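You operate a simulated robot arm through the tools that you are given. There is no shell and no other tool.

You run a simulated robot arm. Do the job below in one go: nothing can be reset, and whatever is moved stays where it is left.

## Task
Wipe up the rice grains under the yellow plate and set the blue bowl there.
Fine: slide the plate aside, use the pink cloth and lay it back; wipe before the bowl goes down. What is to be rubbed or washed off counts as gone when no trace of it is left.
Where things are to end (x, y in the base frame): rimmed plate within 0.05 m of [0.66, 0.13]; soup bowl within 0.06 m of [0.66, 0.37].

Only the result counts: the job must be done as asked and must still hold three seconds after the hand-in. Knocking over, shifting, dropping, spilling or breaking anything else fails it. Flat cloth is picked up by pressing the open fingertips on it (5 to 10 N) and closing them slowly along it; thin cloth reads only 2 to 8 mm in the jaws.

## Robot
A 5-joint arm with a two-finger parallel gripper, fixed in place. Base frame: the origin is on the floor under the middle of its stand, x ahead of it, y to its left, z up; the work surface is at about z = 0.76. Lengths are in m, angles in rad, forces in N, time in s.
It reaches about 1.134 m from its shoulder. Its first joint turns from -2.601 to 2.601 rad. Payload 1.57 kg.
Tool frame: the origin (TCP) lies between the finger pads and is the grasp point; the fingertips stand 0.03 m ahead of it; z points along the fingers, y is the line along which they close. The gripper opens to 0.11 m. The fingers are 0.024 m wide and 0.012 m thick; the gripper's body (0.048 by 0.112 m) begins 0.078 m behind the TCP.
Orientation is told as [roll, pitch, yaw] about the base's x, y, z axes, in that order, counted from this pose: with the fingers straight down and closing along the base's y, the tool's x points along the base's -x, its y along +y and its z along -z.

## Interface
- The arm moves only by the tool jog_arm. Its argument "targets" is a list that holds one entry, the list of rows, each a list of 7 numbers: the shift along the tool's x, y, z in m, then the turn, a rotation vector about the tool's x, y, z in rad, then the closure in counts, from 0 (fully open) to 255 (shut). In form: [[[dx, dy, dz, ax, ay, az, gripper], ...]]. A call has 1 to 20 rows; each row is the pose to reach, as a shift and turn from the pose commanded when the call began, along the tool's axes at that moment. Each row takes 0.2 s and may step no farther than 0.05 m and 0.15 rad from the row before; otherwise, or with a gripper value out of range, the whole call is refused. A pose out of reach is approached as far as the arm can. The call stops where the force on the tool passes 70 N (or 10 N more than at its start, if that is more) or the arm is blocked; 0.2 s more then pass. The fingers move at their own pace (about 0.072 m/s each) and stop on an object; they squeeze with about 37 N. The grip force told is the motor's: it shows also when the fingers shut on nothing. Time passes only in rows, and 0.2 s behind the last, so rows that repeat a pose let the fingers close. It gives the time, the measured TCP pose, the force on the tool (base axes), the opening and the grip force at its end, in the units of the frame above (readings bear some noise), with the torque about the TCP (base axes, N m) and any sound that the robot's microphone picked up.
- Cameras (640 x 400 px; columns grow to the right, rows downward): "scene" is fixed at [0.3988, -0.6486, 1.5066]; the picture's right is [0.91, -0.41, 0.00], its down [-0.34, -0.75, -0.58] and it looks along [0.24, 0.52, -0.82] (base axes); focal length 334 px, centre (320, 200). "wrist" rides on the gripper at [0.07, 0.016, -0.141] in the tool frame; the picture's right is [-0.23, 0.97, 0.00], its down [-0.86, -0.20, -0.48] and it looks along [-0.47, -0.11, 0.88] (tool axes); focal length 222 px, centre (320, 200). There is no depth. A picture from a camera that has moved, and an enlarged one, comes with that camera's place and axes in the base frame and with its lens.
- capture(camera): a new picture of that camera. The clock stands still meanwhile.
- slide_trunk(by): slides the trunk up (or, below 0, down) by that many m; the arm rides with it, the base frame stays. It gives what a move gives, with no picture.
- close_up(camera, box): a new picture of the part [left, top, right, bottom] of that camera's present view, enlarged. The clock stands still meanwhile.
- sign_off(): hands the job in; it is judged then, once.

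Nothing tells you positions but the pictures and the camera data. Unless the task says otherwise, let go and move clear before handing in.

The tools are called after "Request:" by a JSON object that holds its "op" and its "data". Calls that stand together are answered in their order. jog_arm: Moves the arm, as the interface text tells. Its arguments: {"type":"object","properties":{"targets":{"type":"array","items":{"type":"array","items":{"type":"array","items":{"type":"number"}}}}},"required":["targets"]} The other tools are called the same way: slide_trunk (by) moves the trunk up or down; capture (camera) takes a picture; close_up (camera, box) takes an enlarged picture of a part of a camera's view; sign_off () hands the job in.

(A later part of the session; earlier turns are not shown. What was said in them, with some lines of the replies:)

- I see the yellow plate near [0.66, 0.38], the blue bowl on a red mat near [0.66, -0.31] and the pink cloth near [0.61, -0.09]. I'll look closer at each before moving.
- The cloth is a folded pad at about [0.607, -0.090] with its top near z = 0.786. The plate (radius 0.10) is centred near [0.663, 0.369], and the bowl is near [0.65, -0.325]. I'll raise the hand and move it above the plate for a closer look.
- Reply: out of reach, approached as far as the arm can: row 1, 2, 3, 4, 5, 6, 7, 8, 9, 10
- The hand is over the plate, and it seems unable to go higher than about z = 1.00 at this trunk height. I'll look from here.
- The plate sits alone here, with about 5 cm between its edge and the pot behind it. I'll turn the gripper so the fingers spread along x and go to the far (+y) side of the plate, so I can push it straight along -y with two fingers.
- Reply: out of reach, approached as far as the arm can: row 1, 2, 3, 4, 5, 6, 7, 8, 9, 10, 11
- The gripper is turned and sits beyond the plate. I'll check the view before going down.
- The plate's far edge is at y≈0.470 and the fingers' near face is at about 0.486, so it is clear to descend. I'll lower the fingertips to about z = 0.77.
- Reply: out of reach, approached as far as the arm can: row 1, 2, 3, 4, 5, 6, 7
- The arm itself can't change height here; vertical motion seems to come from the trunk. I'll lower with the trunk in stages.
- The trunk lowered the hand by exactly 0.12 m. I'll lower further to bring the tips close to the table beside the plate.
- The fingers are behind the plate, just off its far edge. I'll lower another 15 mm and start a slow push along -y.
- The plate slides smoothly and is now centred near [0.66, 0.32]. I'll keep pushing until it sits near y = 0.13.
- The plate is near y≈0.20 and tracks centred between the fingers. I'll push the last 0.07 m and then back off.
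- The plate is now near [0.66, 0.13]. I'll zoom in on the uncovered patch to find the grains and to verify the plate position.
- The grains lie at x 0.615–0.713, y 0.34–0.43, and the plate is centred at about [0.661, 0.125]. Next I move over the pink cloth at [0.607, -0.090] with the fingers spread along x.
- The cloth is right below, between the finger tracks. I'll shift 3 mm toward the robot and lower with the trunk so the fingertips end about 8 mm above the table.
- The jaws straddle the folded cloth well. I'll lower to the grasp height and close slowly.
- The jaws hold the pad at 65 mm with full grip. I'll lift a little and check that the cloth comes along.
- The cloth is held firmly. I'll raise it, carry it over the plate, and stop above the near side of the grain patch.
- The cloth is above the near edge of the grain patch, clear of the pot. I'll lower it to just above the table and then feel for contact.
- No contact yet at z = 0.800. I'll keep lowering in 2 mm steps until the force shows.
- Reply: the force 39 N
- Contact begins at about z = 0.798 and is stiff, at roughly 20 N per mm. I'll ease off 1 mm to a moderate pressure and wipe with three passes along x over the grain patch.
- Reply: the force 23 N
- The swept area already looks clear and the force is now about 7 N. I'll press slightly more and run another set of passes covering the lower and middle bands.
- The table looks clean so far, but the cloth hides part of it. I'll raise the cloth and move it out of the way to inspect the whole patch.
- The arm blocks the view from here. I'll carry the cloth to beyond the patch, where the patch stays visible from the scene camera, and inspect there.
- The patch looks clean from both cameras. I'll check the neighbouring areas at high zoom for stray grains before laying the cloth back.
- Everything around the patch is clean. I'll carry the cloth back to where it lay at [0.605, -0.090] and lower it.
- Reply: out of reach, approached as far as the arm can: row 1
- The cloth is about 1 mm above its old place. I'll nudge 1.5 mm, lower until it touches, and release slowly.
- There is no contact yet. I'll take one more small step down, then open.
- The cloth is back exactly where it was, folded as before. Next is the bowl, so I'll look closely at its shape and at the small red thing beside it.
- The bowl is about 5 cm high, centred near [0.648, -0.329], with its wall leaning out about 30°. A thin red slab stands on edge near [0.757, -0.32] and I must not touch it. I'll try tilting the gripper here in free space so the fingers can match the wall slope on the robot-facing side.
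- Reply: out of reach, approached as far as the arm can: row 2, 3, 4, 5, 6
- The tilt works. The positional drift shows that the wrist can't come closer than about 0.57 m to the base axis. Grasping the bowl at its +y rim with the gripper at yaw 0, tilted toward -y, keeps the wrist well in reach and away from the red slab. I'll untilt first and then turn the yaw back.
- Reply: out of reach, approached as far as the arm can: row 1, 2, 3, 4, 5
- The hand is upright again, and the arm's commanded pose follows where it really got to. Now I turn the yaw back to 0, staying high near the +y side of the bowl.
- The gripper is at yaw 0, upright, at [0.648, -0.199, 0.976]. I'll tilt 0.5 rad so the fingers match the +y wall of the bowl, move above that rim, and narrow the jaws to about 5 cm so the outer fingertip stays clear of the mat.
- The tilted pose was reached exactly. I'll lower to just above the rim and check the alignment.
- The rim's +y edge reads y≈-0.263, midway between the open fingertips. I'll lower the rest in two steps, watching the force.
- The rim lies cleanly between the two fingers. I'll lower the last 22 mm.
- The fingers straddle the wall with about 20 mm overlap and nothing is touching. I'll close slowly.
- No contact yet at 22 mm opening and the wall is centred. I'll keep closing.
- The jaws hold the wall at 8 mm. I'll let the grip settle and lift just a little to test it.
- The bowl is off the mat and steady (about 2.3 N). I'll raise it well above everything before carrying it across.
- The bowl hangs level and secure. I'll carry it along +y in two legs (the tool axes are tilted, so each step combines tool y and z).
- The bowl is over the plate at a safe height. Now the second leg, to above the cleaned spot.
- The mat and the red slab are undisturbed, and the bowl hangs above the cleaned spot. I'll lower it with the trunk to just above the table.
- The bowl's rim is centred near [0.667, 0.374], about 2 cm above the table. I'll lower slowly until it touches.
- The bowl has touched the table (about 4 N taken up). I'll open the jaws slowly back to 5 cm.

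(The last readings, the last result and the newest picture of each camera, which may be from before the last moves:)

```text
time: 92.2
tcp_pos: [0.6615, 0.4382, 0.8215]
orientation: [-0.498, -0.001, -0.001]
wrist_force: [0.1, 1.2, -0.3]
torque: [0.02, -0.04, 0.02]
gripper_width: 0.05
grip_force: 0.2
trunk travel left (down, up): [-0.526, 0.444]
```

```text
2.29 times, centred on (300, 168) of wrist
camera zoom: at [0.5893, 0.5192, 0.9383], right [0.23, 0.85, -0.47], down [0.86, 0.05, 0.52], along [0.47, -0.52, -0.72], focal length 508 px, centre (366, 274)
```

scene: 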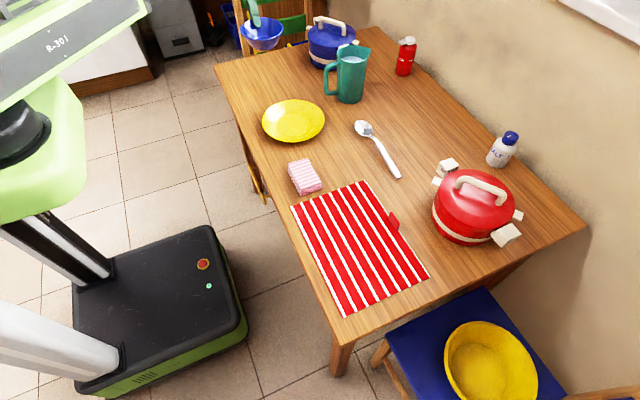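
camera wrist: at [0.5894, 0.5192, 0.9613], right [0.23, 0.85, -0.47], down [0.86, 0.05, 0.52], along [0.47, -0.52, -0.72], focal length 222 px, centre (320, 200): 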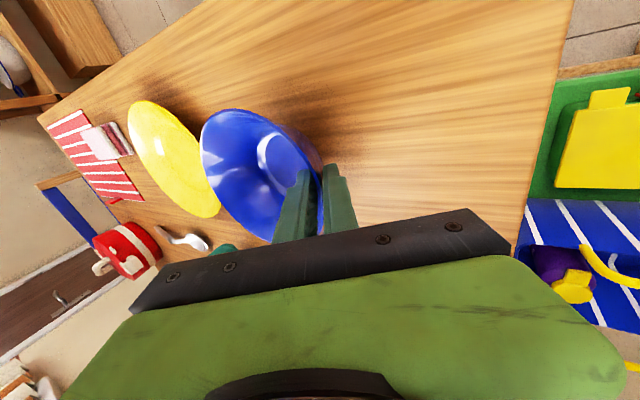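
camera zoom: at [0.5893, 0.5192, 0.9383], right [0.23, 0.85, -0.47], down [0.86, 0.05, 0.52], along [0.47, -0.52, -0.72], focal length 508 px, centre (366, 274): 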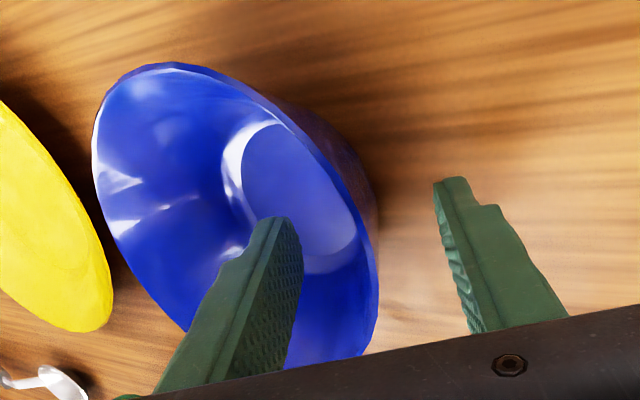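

The bowl is released and standing flat. I'll lift the fingers straight up and out.

Request:
{"op": "slide_trunk", "data": {"by": 0.03}}

Request:
{"op": "slide_trunk", "data": {"by": 0.12}}

Request:
{"op": "close_up", "data": {"camera": "scene", "box": [216, 30, 328, 100]}}

Request:
{"op": "capture", "data": {"camera": "scene"}}

Request:
{"op": "capture", "data": {"camera": "wrist"}}

```text
time: 93.0
tcp_pos: [0.6604, 0.4387, 0.852]
orientation: [-0.501, 0.0, 0.0]
wrist_force: [0.2, 0.4, 0.4]
torque: [0.02, 0.02, 0.02]
gripper_width: 0.0503
grip_force: 0.0
trunk travel left (down, up): [-0.556, 0.414]
```

```text
time: 94.5
tcp_pos: [0.6603, 0.4382, 0.9722]
orientation: [-0.498, -0.001, 0.001]
wrist_force: [-0.3, -0.4, -0.3]
torque: [0.01, 0.02, 0.02]
gripper_width: 0.05
grip_force: 0.1
trunk travel left (down, up): [-0.676, 0.294]
```

```text
5.71 times, centred on (272, 65) of scene
camera zoom: at [0.3988, -0.6486, 1.5066], right [0.91, -0.41, 0.0], down [-0.34, -0.75, -0.58], along [0.24, 0.52, -0.82], focal length 1910 px, centre (594, 971)
```

zoom: 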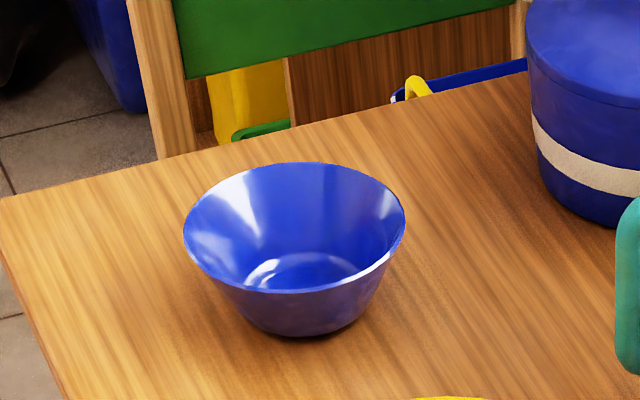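

```text
taken
```

scene: 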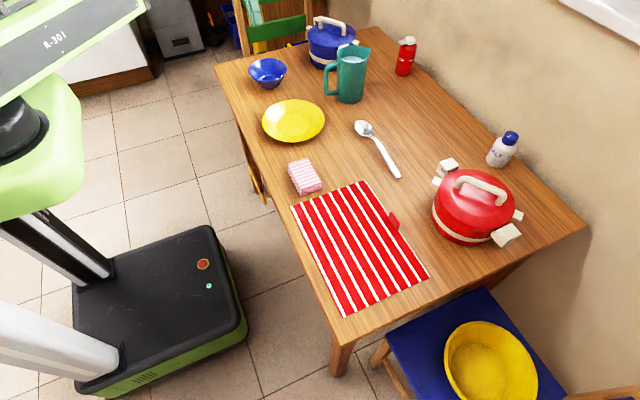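

```text
taken
camera wrist: at [0.5893, 0.5193, 1.0882], right [0.23, 0.85, -0.47], down [0.86, 0.05, 0.52], along [0.47, -0.52, -0.72], focal length 222 px, centre (320, 200)
```

wrist: 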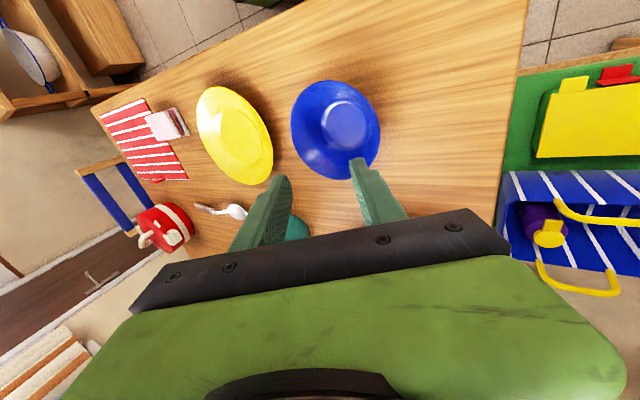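

The bowl stands flat at about [0.667, 0.374], the plate is at about [0.661, 0.125], the cloth is back in its place and the table is clean. I'll raise the hand a bit more, take a last look and hand in.

Request:
{"op": "slide_trunk", "data": {"by": 0.08}}

Request:
{"op": "close_up", "data": {"camera": "scene", "box": [216, 40, 376, 140]}}

Request:
{"op": "close_up", "data": {"camera": "scene", "box": [260, 140, 420, 240]}}

```text
time: 95.6
tcp_pos: [0.6614, 0.4382, 1.0513]
orientation: [-0.5, -0.001, -0.001]
wrist_force: [0.5, 0.0, 0.7]
torque: [0.0, -0.01, 0.01]
gripper_width: 0.0502
grip_force: 0.0
trunk travel left (down, up): [-0.756, 0.214]
```

```text
4.00 times, centred on (296, 90) of scene
camera zoom: at [0.3988, -0.6486, 1.5066], right [0.91, -0.41, 0.0], down [-0.34, -0.75, -0.58], along [0.24, 0.52, -0.82], focal length 1337 px, centre (416, 640)
```

zoom: 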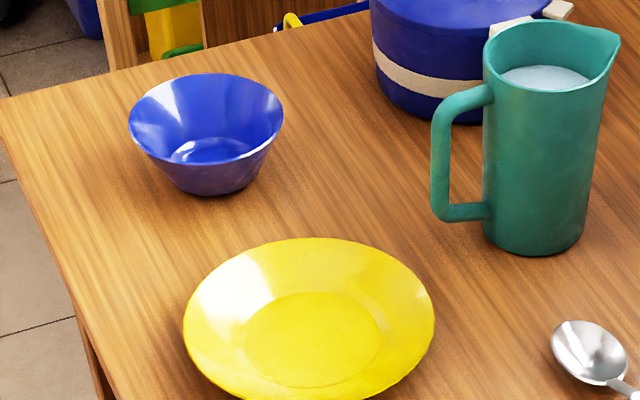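

```text
4.00 times, centred on (340, 190) of scene
camera zoom: at [0.3988, -0.6486, 1.5066], right [0.91, -0.41, 0.0], down [-0.34, -0.75, -0.58], along [0.24, 0.52, -0.82], focal length 1337 px, centre (240, 240)
```

zoom: 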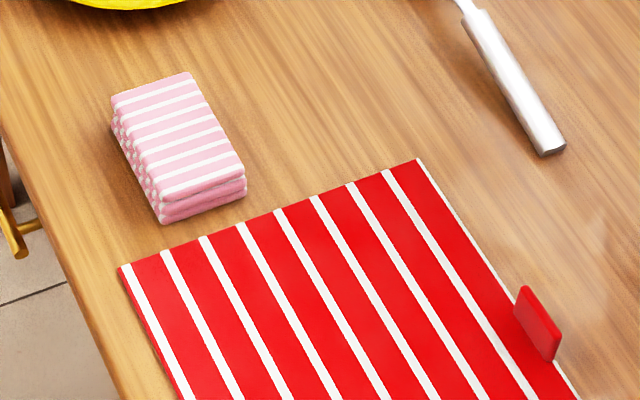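

The bowl is on the cleaned spot and the plate is moved aside. The cloth is back where it lay, nothing else has moved, and the hand is clear, so I'm handing in.

Request:
{"op": "sign_off", "data": {}}

```text
The job is handed in.
```

The rice grains are wiped up and the blue bowl now stands where the yellow plate was; I've handed the job in.

- **Plate:** I slid it aside. By my camera estimate its centre is at about [0.661, 0.125], against the target [0.66, 0.13].
- **Grains:** I wiped the patch with the pink cloth before the bowl went down. Close-ups of the patch and the table around it showed no trace left.
- **Cloth:** It is back where it first lay, still folded.
- **Bowl:** It stands flat at about [0.667, 0.374], against the target [0.66, 0.37].

The last pictures showed nothing else moved, including the striped mat and the thin red slab standing on its edge. The gripper had let go and was well above the table at hand-in.
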